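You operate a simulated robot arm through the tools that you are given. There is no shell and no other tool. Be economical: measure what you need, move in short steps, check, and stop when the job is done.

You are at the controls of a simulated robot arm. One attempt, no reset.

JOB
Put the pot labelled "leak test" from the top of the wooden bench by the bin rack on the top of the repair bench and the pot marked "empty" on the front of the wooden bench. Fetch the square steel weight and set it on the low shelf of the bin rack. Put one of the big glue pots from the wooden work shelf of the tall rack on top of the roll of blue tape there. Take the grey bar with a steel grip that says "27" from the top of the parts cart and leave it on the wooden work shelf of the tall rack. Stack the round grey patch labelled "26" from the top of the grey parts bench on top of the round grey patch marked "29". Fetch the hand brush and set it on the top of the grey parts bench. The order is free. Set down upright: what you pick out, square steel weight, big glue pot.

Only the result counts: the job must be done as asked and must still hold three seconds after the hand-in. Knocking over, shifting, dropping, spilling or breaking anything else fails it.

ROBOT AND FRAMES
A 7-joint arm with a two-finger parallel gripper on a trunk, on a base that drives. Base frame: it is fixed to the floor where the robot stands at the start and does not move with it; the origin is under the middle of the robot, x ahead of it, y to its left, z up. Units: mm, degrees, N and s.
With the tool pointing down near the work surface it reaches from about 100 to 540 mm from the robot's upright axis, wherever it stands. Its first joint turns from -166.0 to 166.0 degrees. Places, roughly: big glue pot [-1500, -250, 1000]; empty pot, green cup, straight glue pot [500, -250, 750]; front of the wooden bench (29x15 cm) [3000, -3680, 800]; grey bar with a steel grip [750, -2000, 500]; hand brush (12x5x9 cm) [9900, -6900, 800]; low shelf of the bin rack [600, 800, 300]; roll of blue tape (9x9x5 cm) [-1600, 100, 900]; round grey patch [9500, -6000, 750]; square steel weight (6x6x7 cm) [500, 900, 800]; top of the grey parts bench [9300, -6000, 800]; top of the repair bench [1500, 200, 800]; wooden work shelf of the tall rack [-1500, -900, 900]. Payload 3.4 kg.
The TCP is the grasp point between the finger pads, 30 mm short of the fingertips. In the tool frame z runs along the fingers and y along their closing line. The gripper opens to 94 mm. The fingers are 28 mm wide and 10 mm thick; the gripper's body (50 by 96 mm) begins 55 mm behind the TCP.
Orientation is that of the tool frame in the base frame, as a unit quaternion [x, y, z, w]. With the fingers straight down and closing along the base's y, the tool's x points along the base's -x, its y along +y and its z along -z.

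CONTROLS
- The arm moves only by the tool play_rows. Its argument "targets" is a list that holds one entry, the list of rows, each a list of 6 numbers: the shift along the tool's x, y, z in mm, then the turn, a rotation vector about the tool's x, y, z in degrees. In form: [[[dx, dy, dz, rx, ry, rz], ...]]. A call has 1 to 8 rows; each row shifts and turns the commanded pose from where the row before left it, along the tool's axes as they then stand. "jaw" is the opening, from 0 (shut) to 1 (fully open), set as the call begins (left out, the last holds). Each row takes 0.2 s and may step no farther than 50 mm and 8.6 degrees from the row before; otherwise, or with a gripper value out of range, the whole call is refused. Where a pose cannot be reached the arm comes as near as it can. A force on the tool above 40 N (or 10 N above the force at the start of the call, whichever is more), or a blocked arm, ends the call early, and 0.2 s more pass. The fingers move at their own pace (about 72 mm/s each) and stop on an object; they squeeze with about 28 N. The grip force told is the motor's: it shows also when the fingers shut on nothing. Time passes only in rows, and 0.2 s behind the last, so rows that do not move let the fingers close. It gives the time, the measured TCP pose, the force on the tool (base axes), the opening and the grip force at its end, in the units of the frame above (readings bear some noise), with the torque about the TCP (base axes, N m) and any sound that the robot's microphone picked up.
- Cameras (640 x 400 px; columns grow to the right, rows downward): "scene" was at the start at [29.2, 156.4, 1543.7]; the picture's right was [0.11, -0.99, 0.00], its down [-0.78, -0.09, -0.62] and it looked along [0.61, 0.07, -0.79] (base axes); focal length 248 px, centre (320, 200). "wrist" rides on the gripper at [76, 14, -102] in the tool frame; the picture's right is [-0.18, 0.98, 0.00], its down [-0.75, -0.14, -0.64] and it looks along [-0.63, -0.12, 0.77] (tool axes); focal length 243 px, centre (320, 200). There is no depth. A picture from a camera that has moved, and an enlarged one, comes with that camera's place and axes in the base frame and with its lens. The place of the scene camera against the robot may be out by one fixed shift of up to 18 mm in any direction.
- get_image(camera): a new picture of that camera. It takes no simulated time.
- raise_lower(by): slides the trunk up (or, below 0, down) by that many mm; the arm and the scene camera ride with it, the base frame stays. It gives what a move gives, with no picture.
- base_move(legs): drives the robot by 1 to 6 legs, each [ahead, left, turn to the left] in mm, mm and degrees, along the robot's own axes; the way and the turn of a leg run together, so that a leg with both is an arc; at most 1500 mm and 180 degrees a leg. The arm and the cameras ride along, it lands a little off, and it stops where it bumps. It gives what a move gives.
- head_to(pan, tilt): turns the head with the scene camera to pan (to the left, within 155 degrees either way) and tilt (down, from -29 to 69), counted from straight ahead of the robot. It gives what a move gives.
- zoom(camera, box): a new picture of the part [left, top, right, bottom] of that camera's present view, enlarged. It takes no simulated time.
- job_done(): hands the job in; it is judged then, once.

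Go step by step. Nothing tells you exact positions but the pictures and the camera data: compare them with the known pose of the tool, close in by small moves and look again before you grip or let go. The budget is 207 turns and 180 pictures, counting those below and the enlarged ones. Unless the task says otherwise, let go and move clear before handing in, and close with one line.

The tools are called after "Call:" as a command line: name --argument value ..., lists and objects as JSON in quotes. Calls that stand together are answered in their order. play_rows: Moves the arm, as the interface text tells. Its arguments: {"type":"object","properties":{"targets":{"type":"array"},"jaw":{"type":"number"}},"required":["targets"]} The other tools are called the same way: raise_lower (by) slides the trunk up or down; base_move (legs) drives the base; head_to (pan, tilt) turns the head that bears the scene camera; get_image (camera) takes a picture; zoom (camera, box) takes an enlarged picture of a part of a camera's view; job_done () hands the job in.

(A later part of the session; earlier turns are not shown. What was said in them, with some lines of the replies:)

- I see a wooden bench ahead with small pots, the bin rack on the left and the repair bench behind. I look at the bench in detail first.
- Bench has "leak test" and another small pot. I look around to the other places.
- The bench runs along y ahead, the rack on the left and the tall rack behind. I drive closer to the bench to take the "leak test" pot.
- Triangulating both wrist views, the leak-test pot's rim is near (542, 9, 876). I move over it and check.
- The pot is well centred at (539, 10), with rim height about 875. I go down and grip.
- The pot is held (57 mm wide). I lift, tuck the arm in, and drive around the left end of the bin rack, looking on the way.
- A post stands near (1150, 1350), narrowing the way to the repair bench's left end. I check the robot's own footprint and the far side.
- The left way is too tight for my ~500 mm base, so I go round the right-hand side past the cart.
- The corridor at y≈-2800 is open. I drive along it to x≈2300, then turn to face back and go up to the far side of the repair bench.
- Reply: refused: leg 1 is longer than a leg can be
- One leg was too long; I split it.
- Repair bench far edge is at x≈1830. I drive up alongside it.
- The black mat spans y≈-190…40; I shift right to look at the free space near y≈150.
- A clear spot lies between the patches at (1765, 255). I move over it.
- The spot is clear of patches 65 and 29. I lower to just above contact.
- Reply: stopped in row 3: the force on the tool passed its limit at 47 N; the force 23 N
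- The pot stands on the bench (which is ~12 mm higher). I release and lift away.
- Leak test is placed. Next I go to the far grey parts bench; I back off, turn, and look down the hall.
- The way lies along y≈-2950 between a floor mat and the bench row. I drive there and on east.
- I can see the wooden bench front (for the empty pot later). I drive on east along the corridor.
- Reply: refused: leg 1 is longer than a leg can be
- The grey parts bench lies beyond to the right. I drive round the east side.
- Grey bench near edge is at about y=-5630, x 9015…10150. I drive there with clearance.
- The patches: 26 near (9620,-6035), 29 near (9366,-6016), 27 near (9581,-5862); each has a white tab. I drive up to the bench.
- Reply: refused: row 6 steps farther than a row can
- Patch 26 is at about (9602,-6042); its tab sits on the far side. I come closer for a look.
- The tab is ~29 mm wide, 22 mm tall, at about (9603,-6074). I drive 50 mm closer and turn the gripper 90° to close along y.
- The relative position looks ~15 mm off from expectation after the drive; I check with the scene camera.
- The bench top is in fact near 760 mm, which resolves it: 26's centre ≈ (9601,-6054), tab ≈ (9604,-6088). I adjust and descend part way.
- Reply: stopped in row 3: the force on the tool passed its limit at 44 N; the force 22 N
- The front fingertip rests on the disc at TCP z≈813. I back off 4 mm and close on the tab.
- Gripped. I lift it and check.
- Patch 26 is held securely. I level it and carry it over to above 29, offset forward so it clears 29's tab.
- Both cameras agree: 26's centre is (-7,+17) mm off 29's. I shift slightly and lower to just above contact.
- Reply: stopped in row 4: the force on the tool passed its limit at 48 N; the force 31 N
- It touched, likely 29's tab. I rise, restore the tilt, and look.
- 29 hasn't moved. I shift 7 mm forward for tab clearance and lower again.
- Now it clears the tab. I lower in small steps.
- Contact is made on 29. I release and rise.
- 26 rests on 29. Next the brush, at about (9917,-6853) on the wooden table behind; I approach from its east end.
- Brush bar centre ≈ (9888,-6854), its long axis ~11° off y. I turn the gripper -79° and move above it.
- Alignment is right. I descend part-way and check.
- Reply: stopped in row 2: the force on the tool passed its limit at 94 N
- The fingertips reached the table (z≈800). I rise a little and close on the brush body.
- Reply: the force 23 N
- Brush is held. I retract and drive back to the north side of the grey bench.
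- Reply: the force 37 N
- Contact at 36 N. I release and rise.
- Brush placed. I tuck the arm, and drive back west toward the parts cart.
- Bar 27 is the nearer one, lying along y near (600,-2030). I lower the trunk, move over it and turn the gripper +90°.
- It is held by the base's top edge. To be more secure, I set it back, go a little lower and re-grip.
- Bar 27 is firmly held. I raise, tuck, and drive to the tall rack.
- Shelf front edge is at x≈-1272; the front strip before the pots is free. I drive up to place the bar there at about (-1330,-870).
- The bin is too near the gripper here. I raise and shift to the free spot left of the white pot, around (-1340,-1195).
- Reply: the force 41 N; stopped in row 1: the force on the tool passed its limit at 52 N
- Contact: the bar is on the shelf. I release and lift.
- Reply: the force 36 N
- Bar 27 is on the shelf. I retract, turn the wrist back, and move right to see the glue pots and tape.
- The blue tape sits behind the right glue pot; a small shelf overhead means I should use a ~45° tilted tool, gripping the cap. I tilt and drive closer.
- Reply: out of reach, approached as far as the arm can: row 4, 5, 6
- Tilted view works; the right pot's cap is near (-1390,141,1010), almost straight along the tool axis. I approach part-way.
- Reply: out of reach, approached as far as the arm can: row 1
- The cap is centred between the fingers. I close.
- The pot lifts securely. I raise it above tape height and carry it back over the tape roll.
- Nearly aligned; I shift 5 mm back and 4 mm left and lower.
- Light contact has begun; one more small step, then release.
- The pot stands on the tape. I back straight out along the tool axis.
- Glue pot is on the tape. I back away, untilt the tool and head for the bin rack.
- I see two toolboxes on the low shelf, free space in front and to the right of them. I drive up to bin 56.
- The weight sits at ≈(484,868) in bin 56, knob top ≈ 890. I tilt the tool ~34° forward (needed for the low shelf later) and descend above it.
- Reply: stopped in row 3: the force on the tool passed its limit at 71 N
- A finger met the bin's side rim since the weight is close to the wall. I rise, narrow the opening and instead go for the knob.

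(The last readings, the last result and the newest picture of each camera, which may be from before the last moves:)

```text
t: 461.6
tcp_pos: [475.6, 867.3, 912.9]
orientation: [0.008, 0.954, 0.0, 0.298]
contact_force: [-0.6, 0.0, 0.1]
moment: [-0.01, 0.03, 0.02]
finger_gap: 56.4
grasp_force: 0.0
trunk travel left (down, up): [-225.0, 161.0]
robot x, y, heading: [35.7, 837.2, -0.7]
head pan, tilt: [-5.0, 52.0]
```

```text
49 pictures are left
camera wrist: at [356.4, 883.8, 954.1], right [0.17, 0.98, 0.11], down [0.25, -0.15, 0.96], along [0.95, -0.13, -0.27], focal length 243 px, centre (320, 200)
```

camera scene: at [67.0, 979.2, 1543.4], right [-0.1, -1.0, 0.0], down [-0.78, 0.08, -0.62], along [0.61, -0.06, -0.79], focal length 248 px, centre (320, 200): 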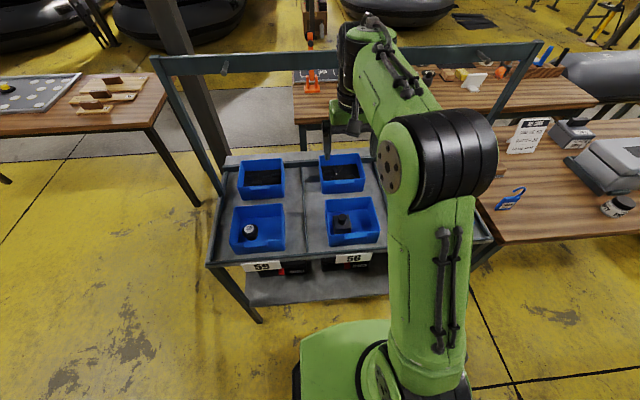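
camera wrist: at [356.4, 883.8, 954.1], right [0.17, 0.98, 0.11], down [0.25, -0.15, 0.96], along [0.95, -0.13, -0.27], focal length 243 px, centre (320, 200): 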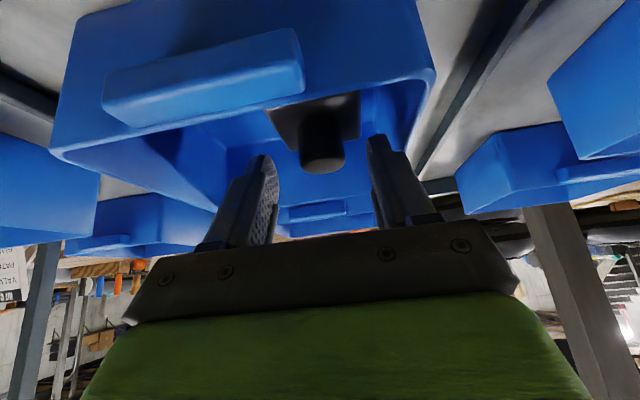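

The knob is between the fingertips. I go 4 mm lower and close.

Call:
play_rows --targets '[[[2, 0, 4, 0, 0, 0], [0, 0, 0, 0, 0, 0]]]'

Call:
play_rows --targets '[[[0, 0, 0, 0, 0, 0], [0, 0, 0, 0, 0, 0], [0, 0, 0, 0, 0, 0]]]' --jaw 0

Call:
play_rows --targets '[[[-5, 0, -8, 0, 0, 0], [-6, 0, -9, 0, 0, 0], [0, 0, 0, 0, 0, 0]]]'

Call:
get_image --camera "wrist"

```text
t: 462.2
tcp_pos: [476.7, 867.2, 907.9]
orientation: [0.009, 0.954, -0.001, 0.298]
contact_force: [0.3, 0.3, -0.3]
moment: [0.01, 0.0, 0.01]
finger_gap: 56.2
grasp_force: 0.2
trunk travel left (down, up): [-225.0, 161.0]
robot x, y, heading: [32.7, 839.5, -0.4]
head pan, tilt: [-5.0, 52.0]
```

```text
t: 463.0
tcp_pos: [475.7, 867.7, 908.1]
orientation: [0.009, 0.955, 0.0, 0.298]
contact_force: [0.8, 3.6, -0.4]
moment: [0.03, 0.03, 0.04]
finger_gap: 27.6
grasp_force: 27.4
trunk travel left (down, up): [-225.0, 161.0]
robot x, y, heading: [36.2, 839.4, -0.5]
head pan, tilt: [-5.0, 52.0]
```

```text
t: 463.8
tcp_pos: [475.2, 868.0, 927.9]
orientation: [0.009, 0.955, 0.0, 0.297]
contact_force: [-0.1, -0.5, -10.3]
moment: [-0.01, 0.18, 0.03]
finger_gap: 27.6
grasp_force: 28.3
trunk travel left (down, up): [-225.0, 161.0]
robot x, y, heading: [36.4, 836.4, -0.4]
head pan, tilt: [-5.0, 52.0]
```

```text
48 pictures are left
camera wrist: at [356.4, 884.0, 969.5], right [0.17, 0.98, 0.11], down [0.25, -0.15, 0.96], along [0.95, -0.13, -0.27], focal length 243 px, centre (320, 200)
```

wrist: 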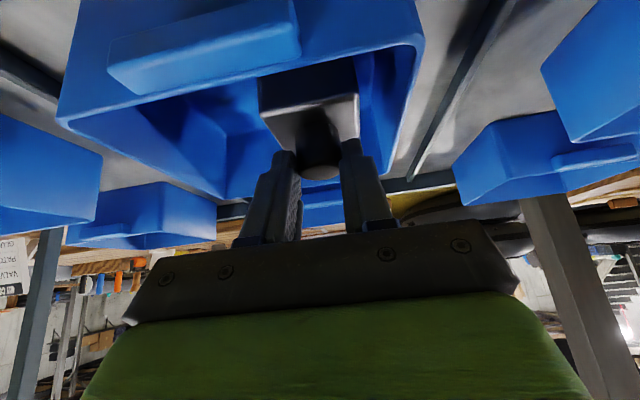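

The weight (~1 kg) is held by its knob. I lift it out of the bin.

Call:
play_rows --targets '[[[-14, 0, -21, 0, 0, 0], [-22, 0, -33, 0, 0, 0], [-22, 0, -33, 0, 0, 0], [0, 0, 0, 0, 0, 0]]]'

Call:
get_image --camera "wrist"

```text
t: 464.8
tcp_pos: [474.1, 867.4, 1032.8]
orientation: [0.009, 0.955, -0.001, 0.298]
contact_force: [0.6, 0.7, -9.8]
moment: [-0.01, 0.18, 0.01]
finger_gap: 27.5
grasp_force: 27.7
trunk travel left (down, up): [-225.0, 161.0]
robot x, y, heading: [39.1, 836.6, -0.2]
head pan, tilt: [-5.0, 52.0]
```

```text
47 pictures are left
camera wrist: at [354.9, 883.4, 1074.6], right [0.17, 0.98, 0.11], down [0.25, -0.15, 0.96], along [0.95, -0.13, -0.27], focal length 243 px, centre (320, 200)
```

wrist: 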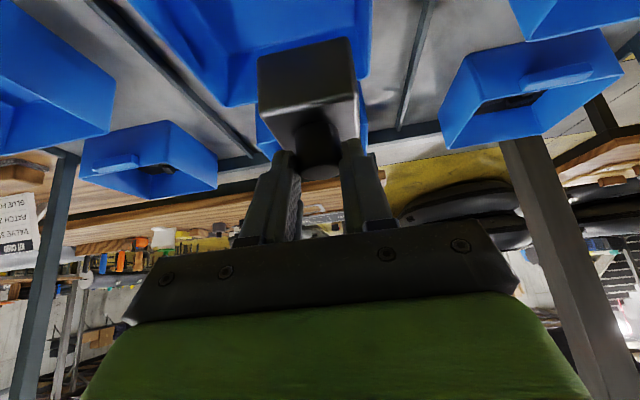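

I back away, shift right, lower the trunk, and look at the low shelf.

Call:
base_move --legs '[[-430, 0, 0], [0, -300, 0]]'

Call:
raise_lower --by -225

Call:
head_to --pan 0 --tilt 35

Call:
get_image --camera "scene"

```text
t: 469.1
tcp_pos: [38.9, 569.3, 1032.5]
orientation: [0.008, 0.955, 0.0, 0.298]
contact_force: [-0.2, -0.7, -9.6]
moment: [0.0, 0.14, 0.02]
finger_gap: 27.5
grasp_force: 28.0
trunk travel left (down, up): [-225.0, 161.0]
robot x, y, heading: [-399.5, 544.2, -0.8]
head pan, tilt: [-5.0, 52.0]
```

```text
t: 471.4
tcp_pos: [38.2, 569.5, 808.4]
orientation: [0.008, 0.955, 0.0, 0.298]
contact_force: [0.7, 0.6, -10.4]
moment: [-0.02, 0.16, -0.02]
finger_gap: 27.5
grasp_force: 27.8
trunk travel left (down, up): [0.0, 386.0]
robot x, y, heading: [-401.5, 539.9, -0.3]
head pan, tilt: [-5.0, 52.0]
```

```text
t: 472.2
tcp_pos: [38.5, 570.2, 808.0]
orientation: [0.01, 0.955, -0.001, 0.297]
contact_force: [0.4, -0.3, -9.7]
moment: [0.01, 0.14, 0.0]
finger_gap: 27.4
grasp_force: 28.1
trunk travel left (down, up): [0.0, 386.0]
robot x, y, heading: [-398.4, 538.9, -0.2]
head pan, tilt: [0.0, 35.0]
```

```text
46 pictures are left
camera scene: at [-354.3, 687.8, 1343.6], right [-0.01, -1.0, 0.0], down [-0.57, 0.0, -0.82], along [0.82, -0.01, -0.57], focal length 248 px, centre (320, 200)
```

scene: 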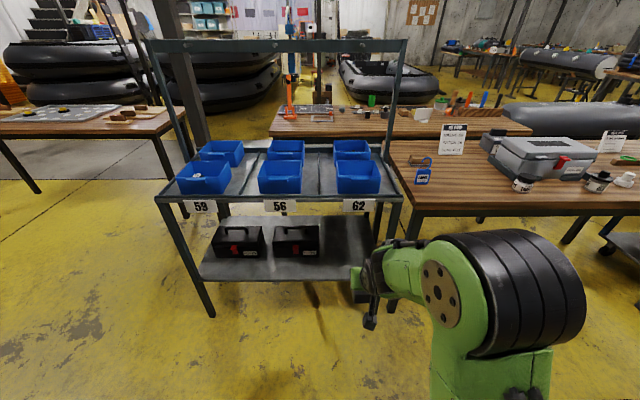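

The right part of the low shelf (z≈323) is free. I lower the arm in front of it.

Call:
play_rows --targets '[[[24, 0, 36, 0, 0, 0], [24, 0, 36, 0, 0, 0], [24, 0, 36, 0, 0, 0], [24, 0, 36, 0, 0, 0], [24, 0, 36, 0, 0, 0], [24, 0, 36, 0, 0, 0], [24, 0, 36, 0, 0, 0], [20, 0, 30, 0, 0, 0]]]'

Call:
get_image --camera "scene"

Call:
get_image --camera "wrist"

```text
t: 474.1
tcp_pos: [44.5, 572.8, 470.0]
orientation: [0.008, 0.955, 0.001, 0.297]
contact_force: [0.6, -0.2, -10.2]
moment: [-0.01, 0.14, 0.02]
finger_gap: 27.7
grasp_force: 27.9
trunk travel left (down, up): [0.0, 386.0]
robot x, y, heading: [-398.3, 540.7, -0.5]
head pan, tilt: [0.0, 35.0]
```

```text
45 pictures are left
camera scene: at [-354.1, 687.8, 1343.6], right [-0.01, -1.0, 0.0], down [-0.57, 0.0, -0.82], along [0.82, -0.01, -0.57], focal length 248 px, centre (320, 200)
```

scene: 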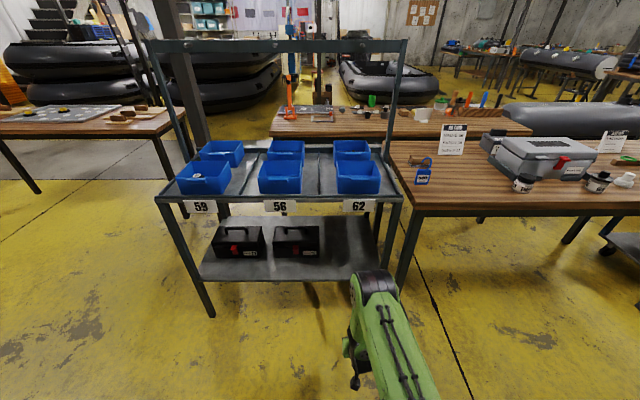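

```text
44 pictures are left
camera wrist: at [-75.5, 587.8, 511.0], right [0.17, 0.98, 0.11], down [0.25, -0.15, 0.96], along [0.95, -0.13, -0.27], focal length 243 px, centre (320, 200)
```

wrist: 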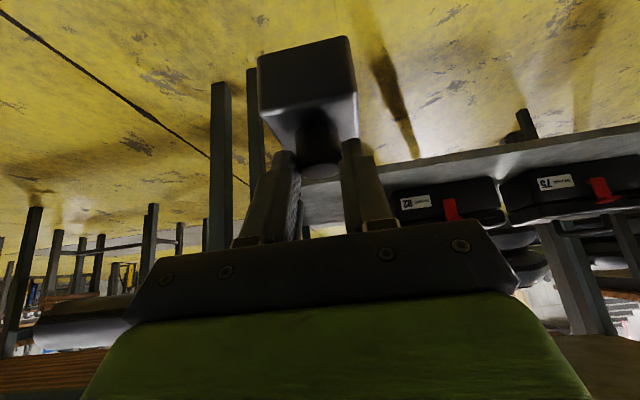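

Call:
base_move --legs '[[340, 0, 0.4]]'

Call:
get_image --camera "wrist"

Call:
head_to --pan 0 --tilt 50

Call:
get_image --camera "scene"

```text
t: 476.3
tcp_pos: [386.4, 574.4, 470.6]
orientation: [0.003, 0.955, 0.002, 0.297]
contact_force: [-0.3, -0.1, -10.0]
moment: [-0.03, 0.16, 0.02]
finger_gap: 27.5
grasp_force: 28.3
trunk travel left (down, up): [0.0, 386.0]
robot x, y, heading: [-54.7, 537.5, 0.4]
head pan, tilt: [0.0, 35.0]
```

```text
43 pictures are left
camera wrist: at [266.6, 590.3, 511.4], right [0.16, 0.98, 0.11], down [0.25, -0.15, 0.96], along [0.95, -0.12, -0.27], focal length 243 px, centre (320, 200)
```

wrist: 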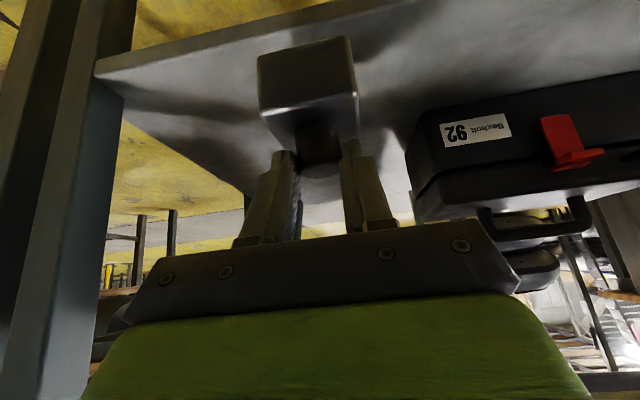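

```text
t: 477.1
tcp_pos: [384.8, 575.7, 469.1]
orientation: [0.004, 0.955, 0.001, 0.297]
contact_force: [-0.2, 0.6, -10.3]
moment: [0.02, 0.14, 0.01]
finger_gap: 27.6
grasp_force: 28.3
trunk travel left (down, up): [0.0, 386.0]
robot x, y, heading: [-59.7, 540.0, 0.0]
head pan, tilt: [0.0, 50.0]
```

```text
42 pictures are left
camera scene: at [-23.7, 687.4, 1321.9], right [0.0, -1.0, 0.0], down [-0.77, 0.0, -0.64], along [0.64, 0.0, -0.77], focal length 248 px, centre (320, 200)
```

scene: 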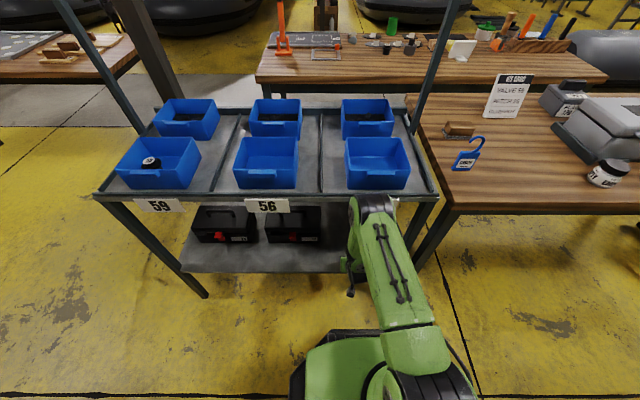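

The elbow would approach the rack top if I drive closer, so I extend the arm itself forward in steps and watch.

Call:
play_rows --targets '[[[-30, 0, 20, 0, 0, 0], [-30, 0, 20, 0, 0, 0], [0, 0, 0, 0, 0, 0]]]'

Call:
zoom --camera "scene" --box '[230, 150, 470, 320]'

```text
t: 477.9
tcp_pos: [459.6, 574.7, 470.2]
orientation: [0.004, 0.955, 0.001, 0.297]
contact_force: [0.0, 0.6, -9.8]
moment: [0.0, 0.14, 0.01]
finger_gap: 27.4
grasp_force: 28.4
trunk travel left (down, up): [0.0, 386.0]
robot x, y, heading: [-57.7, 539.2, 0.2]
head pan, tilt: [0.0, 50.0]
```

```text
2.35 times, centred on (350, 235) of scene
camera zoom: at [-23.5, 687.4, 1321.9], right [0.0, -1.0, 0.0], down [-0.77, 0.0, -0.64], along [0.64, 0.0, -0.77], focal length 585 px, centre (249, 118)
```

zoom: 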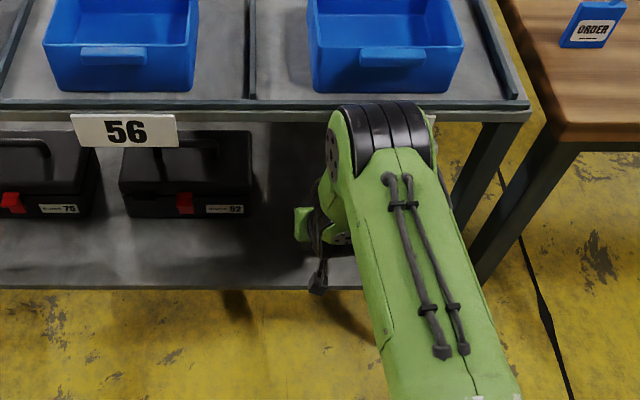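

Call:
get_image --camera "wrist"

```text
40 pictures are left
camera wrist: at [339.4, 590.0, 512.2], right [0.16, 0.98, 0.11], down [0.26, -0.15, 0.96], along [0.95, -0.12, -0.27], focal length 243 px, centre (320, 200)
```

wrist: 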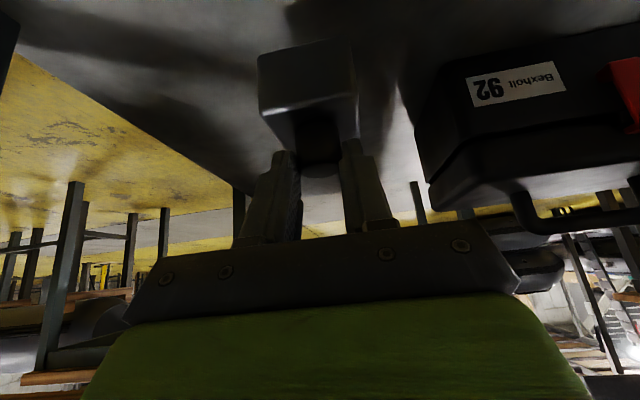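

Weight is over the shelf already. To give the elbow more room I back the base 80 mm and extend the arm 95 mm.

Call:
base_move --legs '[[-80, 0, 0]]'

Call:
play_rows --targets '[[[-30, 0, 20, 0, 0, 0], [-30, 0, 20, 0, 0, 0], [-20, 0, 13, 0, 0, 0], [0, 0, 0, 0, 0, 0]]]'

Call:
zoom --camera "scene" --box '[230, 100, 470, 270]'

```text
t: 478.9
tcp_pos: [378.6, 575.4, 470.7]
orientation: [0.004, 0.955, 0.001, 0.298]
contact_force: [0.0, -0.7, -10.2]
moment: [-0.04, 0.14, 0.03]
finger_gap: 27.3
grasp_force: 27.9
trunk travel left (down, up): [0.0, 386.0]
robot x, y, heading: [-137.8, 541.4, 0.2]
head pan, tilt: [0.0, 50.0]
```

```text
t: 479.9
tcp_pos: [474.0, 576.1, 471.2]
orientation: [0.003, 0.955, 0.002, 0.296]
contact_force: [0.1, 0.8, -9.8]
moment: [0.01, 0.17, 0.0]
finger_gap: 27.6
grasp_force: 28.2
trunk travel left (down, up): [0.0, 386.0]
robot x, y, heading: [-137.5, 539.7, 0.3]
head pan, tilt: [0.0, 50.0]
```

```text
2.35 times, centred on (350, 185) of scene
camera zoom: at [-103.7, 687.2, 1321.9], right [0.0, -1.0, 0.0], down [-0.77, 0.0, -0.64], along [0.64, 0.0, -0.77], focal length 585 px, centre (249, 235)
```

zoom: 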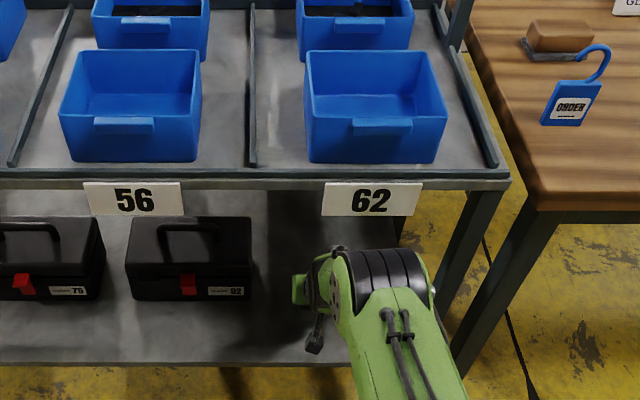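

Now the elbow is well clear. I lower the weight.

Call:
play_rows --targets '[[[14, 0, 21, 0, 0, 0], [11, 0, 17, 0, 0, 0], [6, 0, 8, 0, 0, 0], [0, 0, 0, 0, 0, 0]]]'

Call:
get_image --camera "wrist"

Call:
zoom --camera "scene" --box '[230, 100, 470, 270]'

```text
t: 480.9
tcp_pos: [478.3, 575.4, 423.0]
orientation: [0.004, 0.952, 0.003, 0.305]
contact_force: [8.1, -0.1, 20.6]
moment: [-0.2, -0.51, -0.02]
finger_gap: 27.6
grasp_force: 28.2
trunk travel left (down, up): [0.0, 386.0]
robot x, y, heading: [-135.7, 540.9, -0.1]
head pan, tilt: [0.0, 50.0]
```

```text
38 pictures are left
camera wrist: at [358.0, 589.8, 462.0], right [0.16, 0.98, 0.11], down [0.24, -0.15, 0.96], along [0.96, -0.12, -0.26], focal length 243 px, centre (320, 200)
```

wrist: 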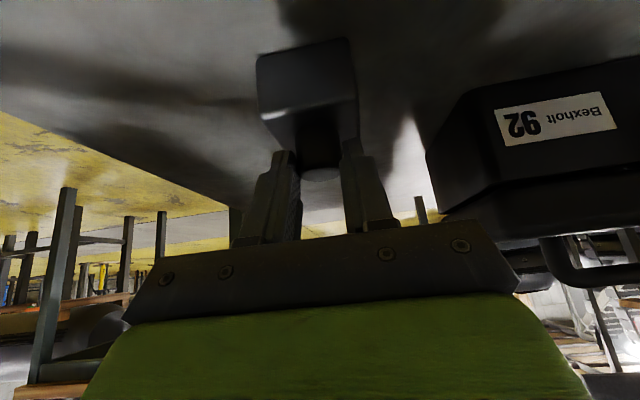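

```text
2.35 times, centred on (350, 185) of scene
camera zoom: at [-107.3, 687.0, 1322.1], right [0.0, -1.0, 0.0], down [-0.76, 0.0, -0.64], along [0.64, 0.0, -0.76], focal length 585 px, centre (249, 235)
```

zoom: 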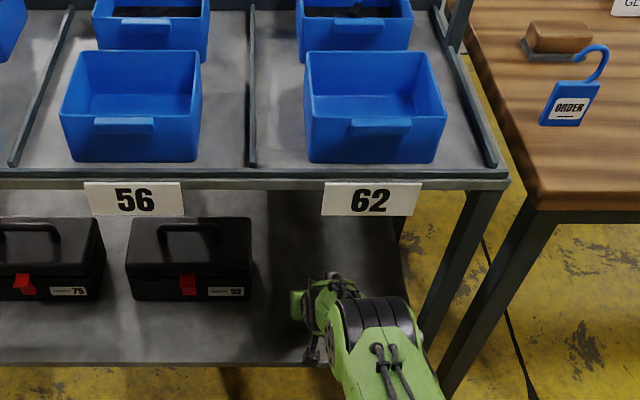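

The weight is on the shelf (pressing ~20 N). I ease up 3 mm and release.

Call:
play_rows --targets '[[[-1.7, 0, -2.5, 0, 0, 0], [0, 0, 0, 0, 0, 0]]]'

Call:
play_rows --targets '[[[0, 0, 0, 0, 0, 0], [0, 0, 0, 0, 0, 0], [0, 0, 0, 0, 0, 0]]]' --jaw 0.7

Call:
play_rows --targets '[[[0, 0, -20, 0, 0, 0], [0, 0, -40, 0, 0, 0], [0, 0, -45, 0, 0, 0], [0, 0, 0, 0, 0, 0]]]'

Call:
get_image --camera "wrist"

```text
t: 481.5
tcp_pos: [472.7, 574.6, 420.2]
orientation: [0.003, 0.954, 0.001, 0.299]
contact_force: [8.2, 0.9, 10.2]
moment: [-0.17, -0.96, 0.1]
finger_gap: 27.5
grasp_force: 27.9
trunk travel left (down, up): [0.0, 386.0]
robot x, y, heading: [-136.4, 546.5, 0.4]
head pan, tilt: [0.0, 50.0]
```

```text
t: 482.3
tcp_pos: [473.8, 575.7, 419.9]
orientation: [0.004, 0.955, 0.001, 0.297]
contact_force: [0.0, 0.5, -0.2]
moment: [-0.02, 0.01, 0.03]
finger_gap: 65.6
grasp_force: 0.0
trunk travel left (down, up): [0.0, 386.0]
robot x, y, heading: [-135.1, 542.8, 0.1]
head pan, tilt: [0.0, 50.0]
```

```text
t: 483.3
tcp_pos: [415.4, 573.1, 507.4]
orientation: [0.003, 0.954, 0.001, 0.299]
contact_force: [-0.1, 0.0, -0.1]
moment: [-0.01, 0.01, 0.01]
finger_gap: 65.6
grasp_force: 0.0
trunk travel left (down, up): [0.0, 386.0]
robot x, y, heading: [-137.9, 539.4, 0.0]
head pan, tilt: [0.0, 50.0]
```

```text
36 pictures are left
camera wrist: at [295.0, 588.9, 548.8], right [0.16, 0.98, 0.11], down [0.25, -0.15, 0.96], along [0.95, -0.12, -0.27], focal length 243 px, centre (320, 200)
```

wrist: 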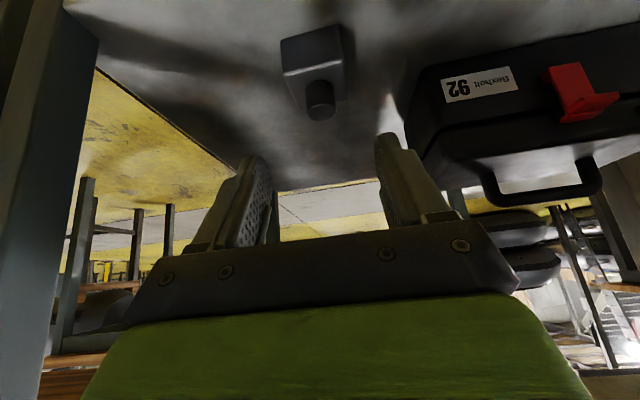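

The weight stands upright on the low shelf. I back out, raise the trunk, make the tool vertical, and go to the "empty" pot at ≈(478,-122).

Call:
base_move --legs '[[-300, 0, 0]]'

Call:
raise_lower --by 225

Call:
play_rows --targets '[[[-24, 0, -36, 0, 0, 0], [-24, 0, -36, 0, 8.5, 0], [-20, 0, -40, 0, 8.5, 0], [-12, 0, -40, 0, 8.5, 0], [0, 0, -45, 0, 8.5, 0], [0, 0, -45, 0, 0.8, 0], [0, 0, -45, 0, 0, 0], [0, 0, -45, 0, 0, 0]]]' --jaw 1

Call:
base_move --legs '[[0, -660, 0]]'

Call:
head_to --pan -5 --tilt 45

Call:
get_image --camera "scene"

```text
t: 485.4
tcp_pos: [116.4, 574.1, 506.2]
orientation: [0.003, 0.954, 0.002, 0.298]
contact_force: [-0.3, 0.4, -0.2]
moment: [0.03, 0.02, 0.01]
finger_gap: 65.7
grasp_force: 0.1
trunk travel left (down, up): [0.0, 386.0]
robot x, y, heading: [-431.1, 541.1, 0.4]
head pan, tilt: [0.0, 50.0]
```

```text
t: 487.7
tcp_pos: [116.4, 573.0, 731.5]
orientation: [0.002, 0.955, 0.002, 0.297]
contact_force: [0.6, -0.6, -0.1]
moment: [-0.01, 0.0, 0.01]
finger_gap: 65.7
grasp_force: 0.1
trunk travel left (down, up): [-225.0, 161.0]
robot x, y, heading: [-432.2, 535.3, 0.3]
head pan, tilt: [0.0, 50.0]
```

```text
t: 489.5
tcp_pos: [107.2, 572.0, 1084.9]
orientation: [0.002, 1.0, 0.003, -0.001]
contact_force: [0.0, -0.3, 0.2]
moment: [0.03, 0.01, 0.0]
finger_gap: 94.0
grasp_force: 0.1
trunk travel left (down, up): [-225.0, 161.0]
robot x, y, heading: [-434.9, 539.0, 0.2]
head pan, tilt: [0.0, 50.0]
```

```text
t: 493.2
tcp_pos: [110.2, -92.9, 1083.7]
orientation: [0.004, 1.0, 0.003, -0.002]
contact_force: [-0.3, 0.1, 0.3]
moment: [0.02, 0.01, 0.0]
finger_gap: 94.0
grasp_force: 0.2
trunk travel left (down, up): [-225.0, 161.0]
robot x, y, heading: [-431.9, -123.9, 0.4]
head pan, tilt: [0.0, 50.0]
```

```text
t: 493.9
tcp_pos: [111.1, -92.6, 1084.2]
orientation: [0.004, 1.0, 0.002, -0.002]
contact_force: [-0.3, -0.2, -0.4]
moment: [-0.03, -0.03, 0.02]
finger_gap: 94.0
grasp_force: 0.1
trunk travel left (down, up): [-225.0, 161.0]
robot x, y, heading: [-430.3, -124.3, 0.0]
head pan, tilt: [-5.0, 45.0]
```

```text
35 pictures are left
camera scene: at [-396.3, 16.2, 1552.9], right [-0.08, -1.0, 0.0], down [-0.7, 0.06, -0.71], along [0.7, -0.06, -0.71], focal length 248 px, centre (320, 200)
```

scene: 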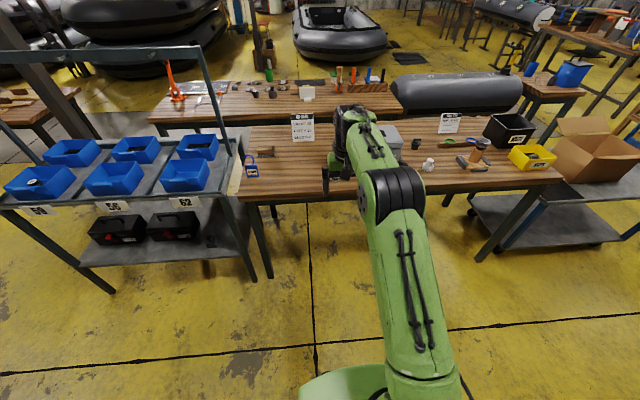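

Call:
play_rows --targets '[[[45, -10, 0, 0, 0, 0], [45, -10, 0, 0, 0, 0], [40, -10, 0, 0, 0, 0]]]'

Call:
base_move --legs '[[470, 0, 0]]'

Call:
get_image --camera "wrist"

```text
t: 494.7
tcp_pos: [-20.6, -123.1, 1084.2]
orientation: [0.004, 1.0, 0.002, 0.001]
contact_force: [-0.3, -0.2, -0.6]
moment: [0.0, -0.04, -0.01]
finger_gap: 94.2
grasp_force: 0.1
trunk travel left (down, up): [-225.0, 161.0]
robot x, y, heading: [-431.3, -125.8, 0.2]
head pan, tilt: [-5.0, 45.0]
```

```text
t: 497.5
tcp_pos: [454.9, -119.4, 1083.7]
orientation: [0.002, 1.0, 0.003, -0.002]
contact_force: [0.0, -0.3, -0.2]
moment: [0.02, 0.01, 0.02]
finger_gap: 93.9
grasp_force: 0.1
trunk travel left (down, up): [-225.0, 161.0]
robot x, y, heading: [44.0, -124.4, 0.2]
head pan, tilt: [-5.0, 45.0]
```

```text
34 pictures are left
camera wrist: at [380.6, -105.8, 1187.1], right [0.19, 0.98, 0.0], down [0.75, -0.15, 0.64], along [0.63, -0.12, -0.77], focal length 243 px, centre (320, 200)
```

wrist: 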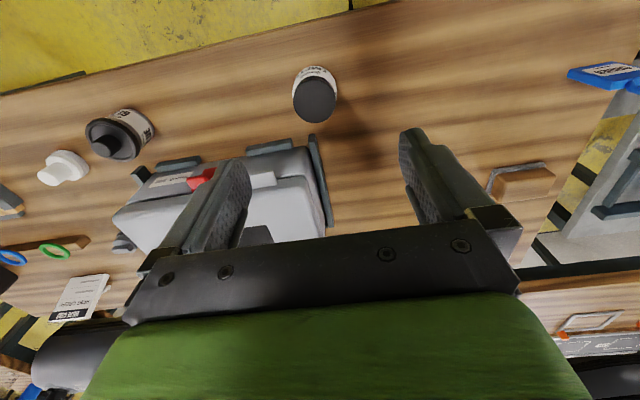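

Call:
play_rows --targets '[[[-20, -9, 20, 0, 0, 0], [0, 0, 45, 0, 0, 0], [0, 0, 45, 0, 0, 0], [0, 0, 20, 0, 0, 0], [0, 0, 0, 0, 0, 0]]]'

Call:
get_image --camera "wrist"

```text
t: 498.7
tcp_pos: [474.1, -128.8, 951.6]
orientation: [0.003, 1.0, 0.004, -0.001]
contact_force: [-0.7, 0.2, 0.1]
moment: [0.02, 0.02, 0.02]
finger_gap: 93.9
grasp_force: 0.1
trunk travel left (down, up): [-225.0, 161.0]
robot x, y, heading: [44.9, -119.9, 0.3]
head pan, tilt: [-5.0, 45.0]
```

```text
33 pictures are left
camera wrist: at [399.8, -114.2, 1056.4], right [0.19, 0.98, 0.0], down [0.75, -0.15, 0.64], along [0.63, -0.12, -0.77], focal length 243 px, centre (320, 200)
```

wrist: 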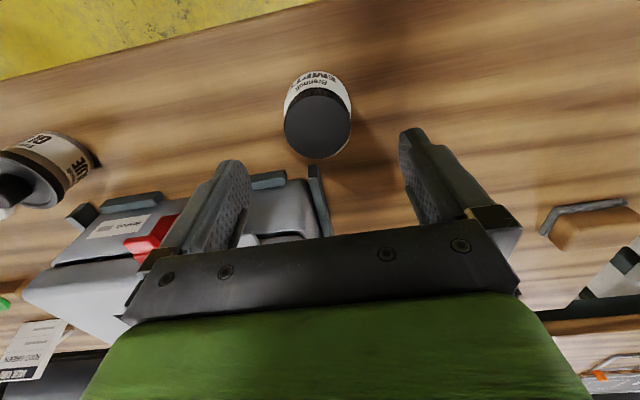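

Call:
play_rows --targets '[[[0, -1, 45, 0, 0, 0], [0, 0, 35, 0, 0, 0], [0, 0, 18, 0, 0, 0], [0, 0, 0, 0, 0, 0]]]'

Call:
play_rows --targets '[[[0, 0, 0, 0, 0, 0], [0, 0, 0, 0, 0, 0], [0, 0, 0, 0, 0, 0]]]' --jaw 0

Call:
play_rows --targets '[[[0, 0, -15, 0, 0, 0], [0, 0, -30, 0, 0, 0], [0, 0, 0, 0, 0, 0]]]'

Call:
get_image --camera "wrist"

```text
t: 499.7
tcp_pos: [475.2, -127.7, 855.5]
orientation: [0.003, 1.0, 0.002, -0.001]
contact_force: [-0.5, 0.6, -0.3]
moment: [0.01, 0.0, 0.05]
finger_gap: 93.8
grasp_force: 0.0
trunk travel left (down, up): [-225.0, 161.0]
robot x, y, heading: [43.9, -122.6, 0.2]
head pan, tilt: [-5.0, 45.0]
```

```text
t: 500.5
tcp_pos: [475.5, -128.1, 855.6]
orientation: [0.002, 1.0, 0.002, -0.001]
contact_force: [-0.2, -0.2, 0.3]
moment: [-0.03, 0.01, -0.01]
finger_gap: 60.2
grasp_force: 28.0
trunk travel left (down, up): [-225.0, 161.0]
robot x, y, heading: [44.1, -124.6, 0.3]
head pan, tilt: [-5.0, 45.0]
```

```text
t: 501.3
tcp_pos: [475.7, -129.2, 901.8]
orientation: [0.003, 1.0, 0.003, -0.001]
contact_force: [0.3, -0.9, -0.4]
moment: [-0.02, 0.01, 0.0]
finger_gap: 60.0
grasp_force: 27.9
trunk travel left (down, up): [-225.0, 161.0]
robot x, y, heading: [44.2, -122.6, -0.0]
head pan, tilt: [-5.0, 45.0]
```

```text
32 pictures are left
camera wrist: at [400.7, -114.9, 1004.9], right [0.19, 0.98, 0.0], down [0.76, -0.15, 0.64], along [0.63, -0.12, -0.77], focal length 243 px, centre (320, 200)
```

wrist: 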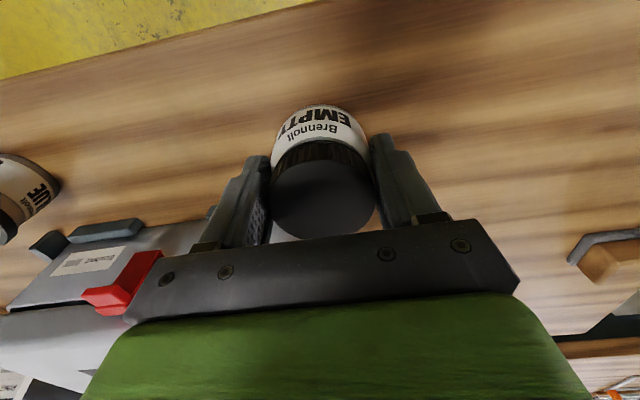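

"Empty" is held. I lift, tuck, and drive to the front of the other wooden bench at (3000,-3680).

Call:
play_rows --targets '[[[0, 0, -45, 0, 0, 0], [0, 0, -45, 0, 0, 0], [0, 0, -45, 0, 0, 0], [0, 0, -45, 0, 0, 0], [45, 0, 0, 0, 0, 0], [45, 0, 0, 0, 0, 0], [45, 0, 0, 0, 0, 0]]]'

Call:
base_move --legs '[[-190, 0, 0], [0, -1450, 0], [0, -1330, 0]]'

```text
t: 502.9
tcp_pos: [337.3, -129.9, 1082.4]
orientation: [0.003, 1.0, 0.002, 0.0]
contact_force: [0.2, 0.3, -0.5]
moment: [0.01, -0.01, -0.02]
finger_gap: 60.4
grasp_force: 27.8
trunk travel left (down, up): [-225.0, 161.0]
robot x, y, heading: [41.1, -124.2, 0.1]
head pan, tilt: [-5.0, 45.0]
```

```text
t: 517.6
tcp_pos: [189.0, -2917.8, 1081.1]
orientation: [-0.001, 1.0, 0.002, -0.001]
contact_force: [-0.6, 0.1, -0.3]
moment: [0.03, 0.0, 0.01]
finger_gap: 59.8
grasp_force: 27.8
trunk travel left (down, up): [-225.0, 161.0]
robot x, y, heading: [-110.6, -2913.0, 0.5]
head pan, tilt: [-5.0, 45.0]
```

Call:
base_move --legs '[[1490, -10, -0.4], [1500, 0, 0], [120, 0, 0], [0, 0, -90]]'

Call:
head_to --pan 0 --tilt 45

Call:
get_image --camera "scene"

```text
t: 536.6
tcp_pos: [2982.1, -3259.2, 1081.9]
orientation: [0.722, 0.692, 0.002, 0.001]
contact_force: [0.1, 0.6, -0.6]
moment: [-0.03, 0.02, -0.02]
finger_gap: 59.5
grasp_force: 28.2
trunk travel left (down, up): [-225.0, 161.0]
robot x, y, heading: [2999.9, -2962.9, -92.2]
head pan, tilt: [-5.0, 45.0]
```

```text
t: 537.3
tcp_pos: [2982.4, -3259.1, 1081.5]
orientation: [0.722, 0.691, 0.002, 0.001]
contact_force: [-0.8, -0.5, -0.3]
moment: [0.02, -0.04, 0.01]
finger_gap: 59.6
grasp_force: 27.5
trunk travel left (down, up): [-225.0, 161.0]
robot x, y, heading: [2998.6, -2962.5, -91.8]
head pan, tilt: [0.0, 45.0]
```

```text
31 pictures are left
camera scene: at [3165.2, -2993.7, 1553.0], right [-1.0, 0.03, 0.0], down [0.02, 0.71, -0.71], along [-0.02, -0.71, -0.71], focal length 248 px, centre (320, 200)
```

scene: 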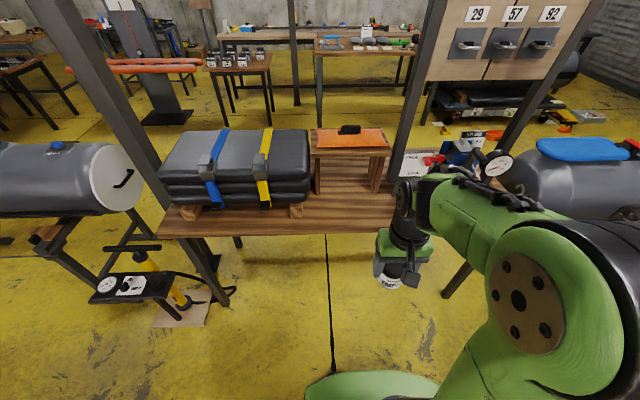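

The front zone of the bench is clear before the stool. I drive closer.

Call:
base_move --legs '[[270, 0, 2]]'

Call:
get_image --camera "wrist"

Call:
get_image --camera "scene"

```text
t: 539.2
tcp_pos: [2988.3, -3529.5, 1081.9]
orientation: [0.71, 0.704, 0.003, 0.0]
contact_force: [-0.9, -0.9, -1.3]
moment: [0.03, 0.02, -0.02]
finger_gap: 59.6
grasp_force: 28.1
trunk travel left (down, up): [-225.0, 161.0]
robot x, y, heading: [2994.9, -3228.6, -89.8]
head pan, tilt: [0.0, 45.0]
```

```text
30 pictures are left
camera wrist: at [3003.5, -3453.9, 1184.8], right [0.98, -0.19, 0.0], down [-0.15, -0.75, 0.64], along [-0.12, -0.63, -0.77], focal length 243 px, centre (320, 200)
```

wrist: 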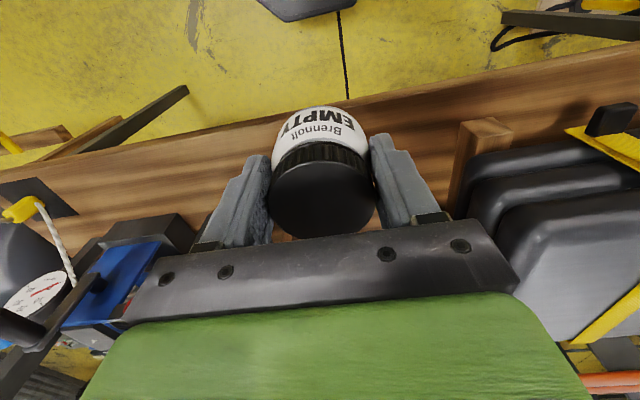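

```text
29 pictures are left
camera scene: at [3161.4, -3259.1, 1552.9], right [-1.0, 0.0, 0.0], down [0.0, 0.71, -0.71], along [0.0, -0.71, -0.71], focal length 248 px, centre (320, 200)
```

scene: 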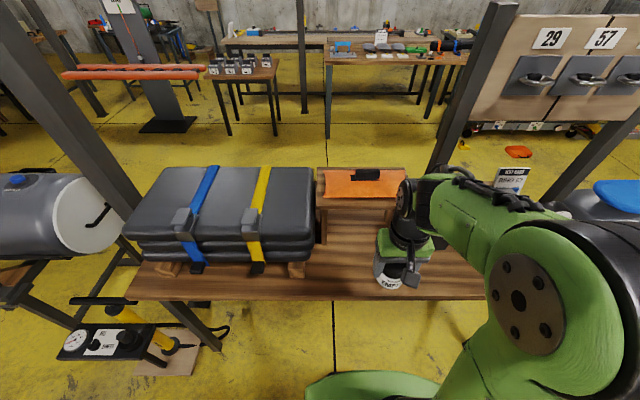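

Call:
play_rows --targets '[[[-47, 4, 0, 0, 0, 0], [-47, 4, 0, 0, 0, 0], [-47, 4, 0, 0, 0, 0], [0, 0, 45, 0, 0, 0], [0, 0, 45, 0, 0, 0], [0, 0, 45, 0, 0, 0], [0, 0, 45, 0, 0, 0], [0, 0, 0, 0, 0, 0]]]'

Call:
get_image --camera "wrist"

Call:
get_image --camera "scene"

```text
t: 541.0
tcp_pos: [2998.7, -3667.9, 901.7]
orientation: [0.711, 0.704, 0.002, 0.002]
contact_force: [-0.1, 0.2, -0.7]
moment: [0.0, -0.04, -0.01]
finger_gap: 59.6
grasp_force: 27.7
trunk travel left (down, up): [-225.0, 161.0]
robot x, y, heading: [2995.4, -3230.8, -89.6]
head pan, tilt: [0.0, 45.0]
```

```text
28 pictures are left
camera wrist: at [3015.0, -3592.4, 1005.0], right [0.98, -0.19, 0.0], down [-0.15, -0.75, 0.64], along [-0.12, -0.63, -0.77], focal length 243 px, centre (320, 200)
```

wrist: 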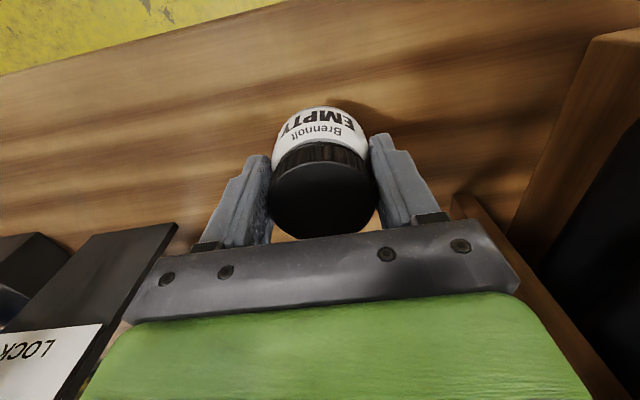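

```text
27 pictures are left
camera scene: at [3161.4, -3257.0, 1553.0], right [-1.0, 0.0, 0.0], down [0.0, 0.71, -0.71], along [0.0, -0.71, -0.71], focal length 248 px, centre (320, 200)
```

scene: 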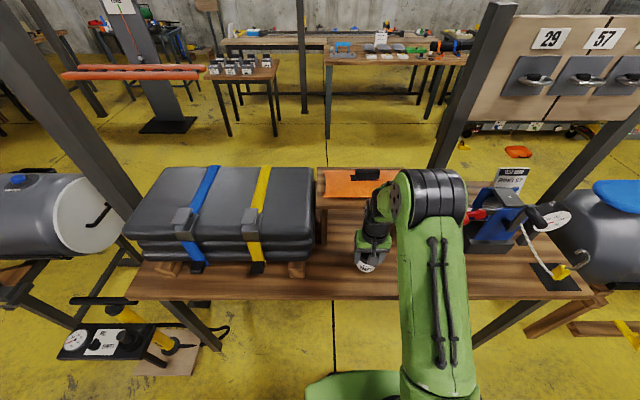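

Call:
play_rows --targets '[[[0, 0, 20, 0, 0, 0], [0, 0, 12, 0, 0, 0], [0, 0, 0, 0, 0, 0]]]'

Call:
play_rows --targets '[[[0, 0, 4, 0, 0, 0], [0, 0, 3, 0, 0, 0], [0, 0, 0, 0, 0, 0]]]'

Call:
play_rows --targets '[[[0, 0, 3, 0, 0, 0], [0, 0, 2, 0, 0, 0], [0, 0, 0, 0, 0, 0]]]'

```text
t: 541.8
tcp_pos: [3000.1, -3669.2, 869.3]
orientation: [0.71, 0.704, 0.003, 0.001]
contact_force: [0.1, 0.5, 0.0]
moment: [-0.01, 0.02, 0.0]
finger_gap: 59.6
grasp_force: 27.6
trunk travel left (down, up): [-225.0, 161.0]
robot x, y, heading: [2991.0, -3231.3, -90.0]
head pan, tilt: [0.0, 45.0]
```

```text
t: 542.6
tcp_pos: [3000.7, -3669.2, 862.6]
orientation: [0.709, 0.705, 0.003, 0.001]
contact_force: [-0.1, 0.0, -0.4]
moment: [-0.01, 0.01, -0.01]
finger_gap: 59.6
grasp_force: 28.1
trunk travel left (down, up): [-225.0, 161.0]
robot x, y, heading: [2993.8, -3230.3, -90.1]
head pan, tilt: [0.0, 45.0]
```

```text
t: 543.4
tcp_pos: [3000.4, -3669.0, 857.1]
orientation: [0.71, 0.704, 0.002, 0.0]
contact_force: [-0.9, -0.4, -0.1]
moment: [0.02, 0.0, 0.0]
finger_gap: 59.5
grasp_force: 27.6
trunk travel left (down, up): [-225.0, 161.0]
robot x, y, heading: [2994.1, -3232.5, -90.2]
head pan, tilt: [0.0, 45.0]
```

Call:
play_rows --targets '[[[0, 0, 2, 0, 0, 0], [0, 0, 2, 0, 0, 0], [0, 0, 0, 0, 0, 0]]]'

Call:
zoom --camera "scene" --box '[320, 220, 420, 320]'

```text
t: 544.2
tcp_pos: [2999.0, -3669.7, 854.2]
orientation: [0.71, 0.704, 0.002, 0.003]
contact_force: [1.6, -0.1, 21.4]
moment: [-0.1, 0.0, 0.07]
finger_gap: 59.9
grasp_force: 28.3
trunk travel left (down, up): [-225.0, 161.0]
robot x, y, heading: [2994.9, -3230.8, -90.1]
head pan, tilt: [0.0, 45.0]
```

```text
4.00 times, centred on (370, 270) of scene
camera zoom: at [3161.6, -3255.5, 1553.1], right [-1.0, 0.0, 0.0], down [0.0, 0.71, -0.71], along [0.0, -0.71, -0.71], focal length 994 px, centre (120, -80)
```

zoom: 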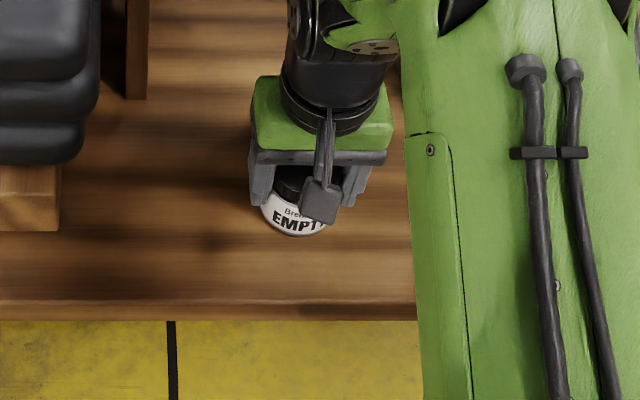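

Contact with the bench at 21 N. I release and rise.

Call:
play_rows --targets '[[[0, 0, -1, 0, 0, 0], [0, 0, 0, 0, 0, 0], [0, 0, 0, 0, 0, 0]]]' --jaw 0.95

Call:
play_rows --targets '[[[0, 0, -30, 0, 0, 0], [0, 0, -45, 0, 0, 0], [0, 0, -45, 0, 0, 0], [0, 0, -45, 0, 0, 0], [0, 0, -45, 0, 0, 0], [0, 0, 0, 0, 0, 0]]]'

Call:
get_image --camera "wrist"

Call:
get_image --camera "scene"

```text
t: 545.0
tcp_pos: [2999.4, -3668.9, 854.3]
orientation: [0.71, 0.704, 0.003, 0.001]
contact_force: [0.1, 0.0, 0.4]
moment: [-0.01, 0.01, -0.01]
finger_gap: 89.3
grasp_force: 0.0
trunk travel left (down, up): [-225.0, 161.0]
robot x, y, heading: [2995.2, -3234.5, -90.1]
head pan, tilt: [0.0, 45.0]
```

```text
t: 546.4
tcp_pos: [2998.6, -3670.7, 1064.8]
orientation: [0.71, 0.704, 0.003, 0.001]
contact_force: [0.5, -0.7, 0.4]
moment: [-0.02, 0.01, 0.02]
finger_gap: 89.4
grasp_force: 0.0
trunk travel left (down, up): [-225.0, 161.0]
robot x, y, heading: [2992.8, -3233.4, -90.1]
head pan, tilt: [0.0, 45.0]
```

```text
25 pictures are left
camera wrist: at [3014.0, -3595.1, 1169.0], right [0.98, -0.19, 0.0], down [-0.15, -0.75, 0.64], along [-0.12, -0.63, -0.77], focal length 243 px, centre (320, 200)
```

wrist: 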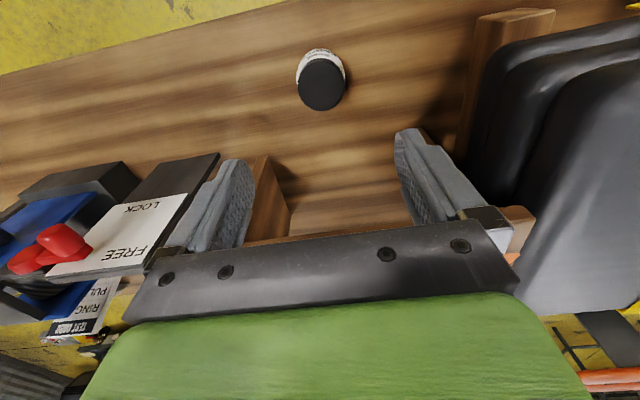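

```text
24 pictures are left
camera scene: at [3161.4, -3258.2, 1552.9], right [-1.0, 0.0, 0.0], down [0.0, 0.71, -0.71], along [0.0, -0.71, -0.71], focal length 248 px, centre (320, 200)
```

scene: 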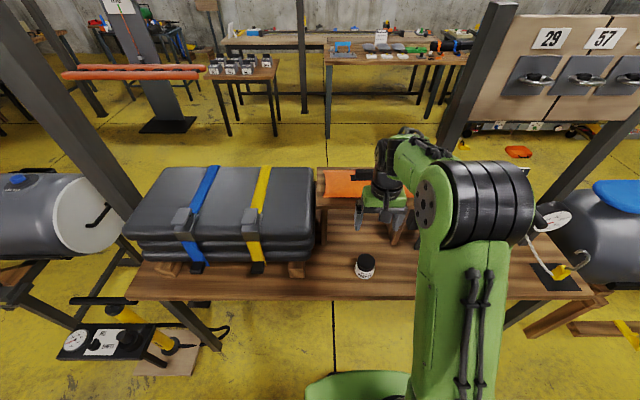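

The empty pot stands upright on the bench front. I move clear and then hand in.

Call:
play_rows --targets '[[[45, 0, 0, 0, 0, 0], [45, 0, 0, 0, 0, 0], [45, 0, 0, 0, 0, 0], [0, 0, 0, 0, 0, 0]]]'

Call:
base_move --legs '[[-250, 0, 0]]'

Call:
zoom --camera "scene" --box '[280, 120, 440, 260]'

```text
t: 547.4
tcp_pos: [3001.2, -3536.0, 1064.4]
orientation: [0.71, 0.704, 0.003, 0.001]
contact_force: [-0.4, 0.3, -0.4]
moment: [0.03, 0.02, 0.0]
finger_gap: 89.0
grasp_force: 0.1
trunk travel left (down, up): [-225.0, 161.0]
robot x, y, heading: [2999.8, -3230.5, -89.9]
head pan, tilt: [0.0, 45.0]
```

```text
t: 549.2
tcp_pos: [3001.3, -3283.0, 1064.4]
orientation: [0.71, 0.705, 0.002, 0.001]
contact_force: [1.2, 0.1, 0.2]
moment: [-0.02, 0.02, 0.01]
finger_gap: 89.3
grasp_force: 0.1
trunk travel left (down, up): [-225.0, 161.0]
robot x, y, heading: [2996.0, -2980.7, -90.0]
head pan, tilt: [0.0, 45.0]
```

```text
2.86 times, centred on (360, 190) of scene
camera zoom: at [3161.3, -3004.5, 1553.0], right [-1.0, 0.0, 0.0], down [0.0, 0.71, -0.71], along [0.0, -0.71, -0.71], focal length 710 px, centre (206, 229)
```

zoom: 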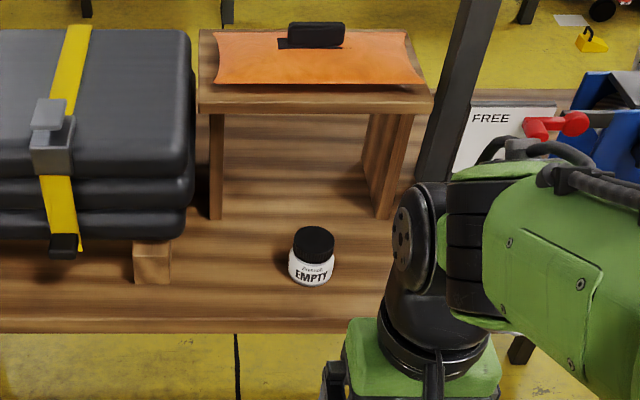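

All seven items are in place and the arm is clear, so I hand in.

Call:
job_done

```text
The job is handed in.
```

I did all seven moves and handed the job in; no verdict came back. Each item looked right in the last picture I took of it. Patch 26 sits about 15–20 mm off-centre on patch 29, because 29's upright tab stops it from lying centred.
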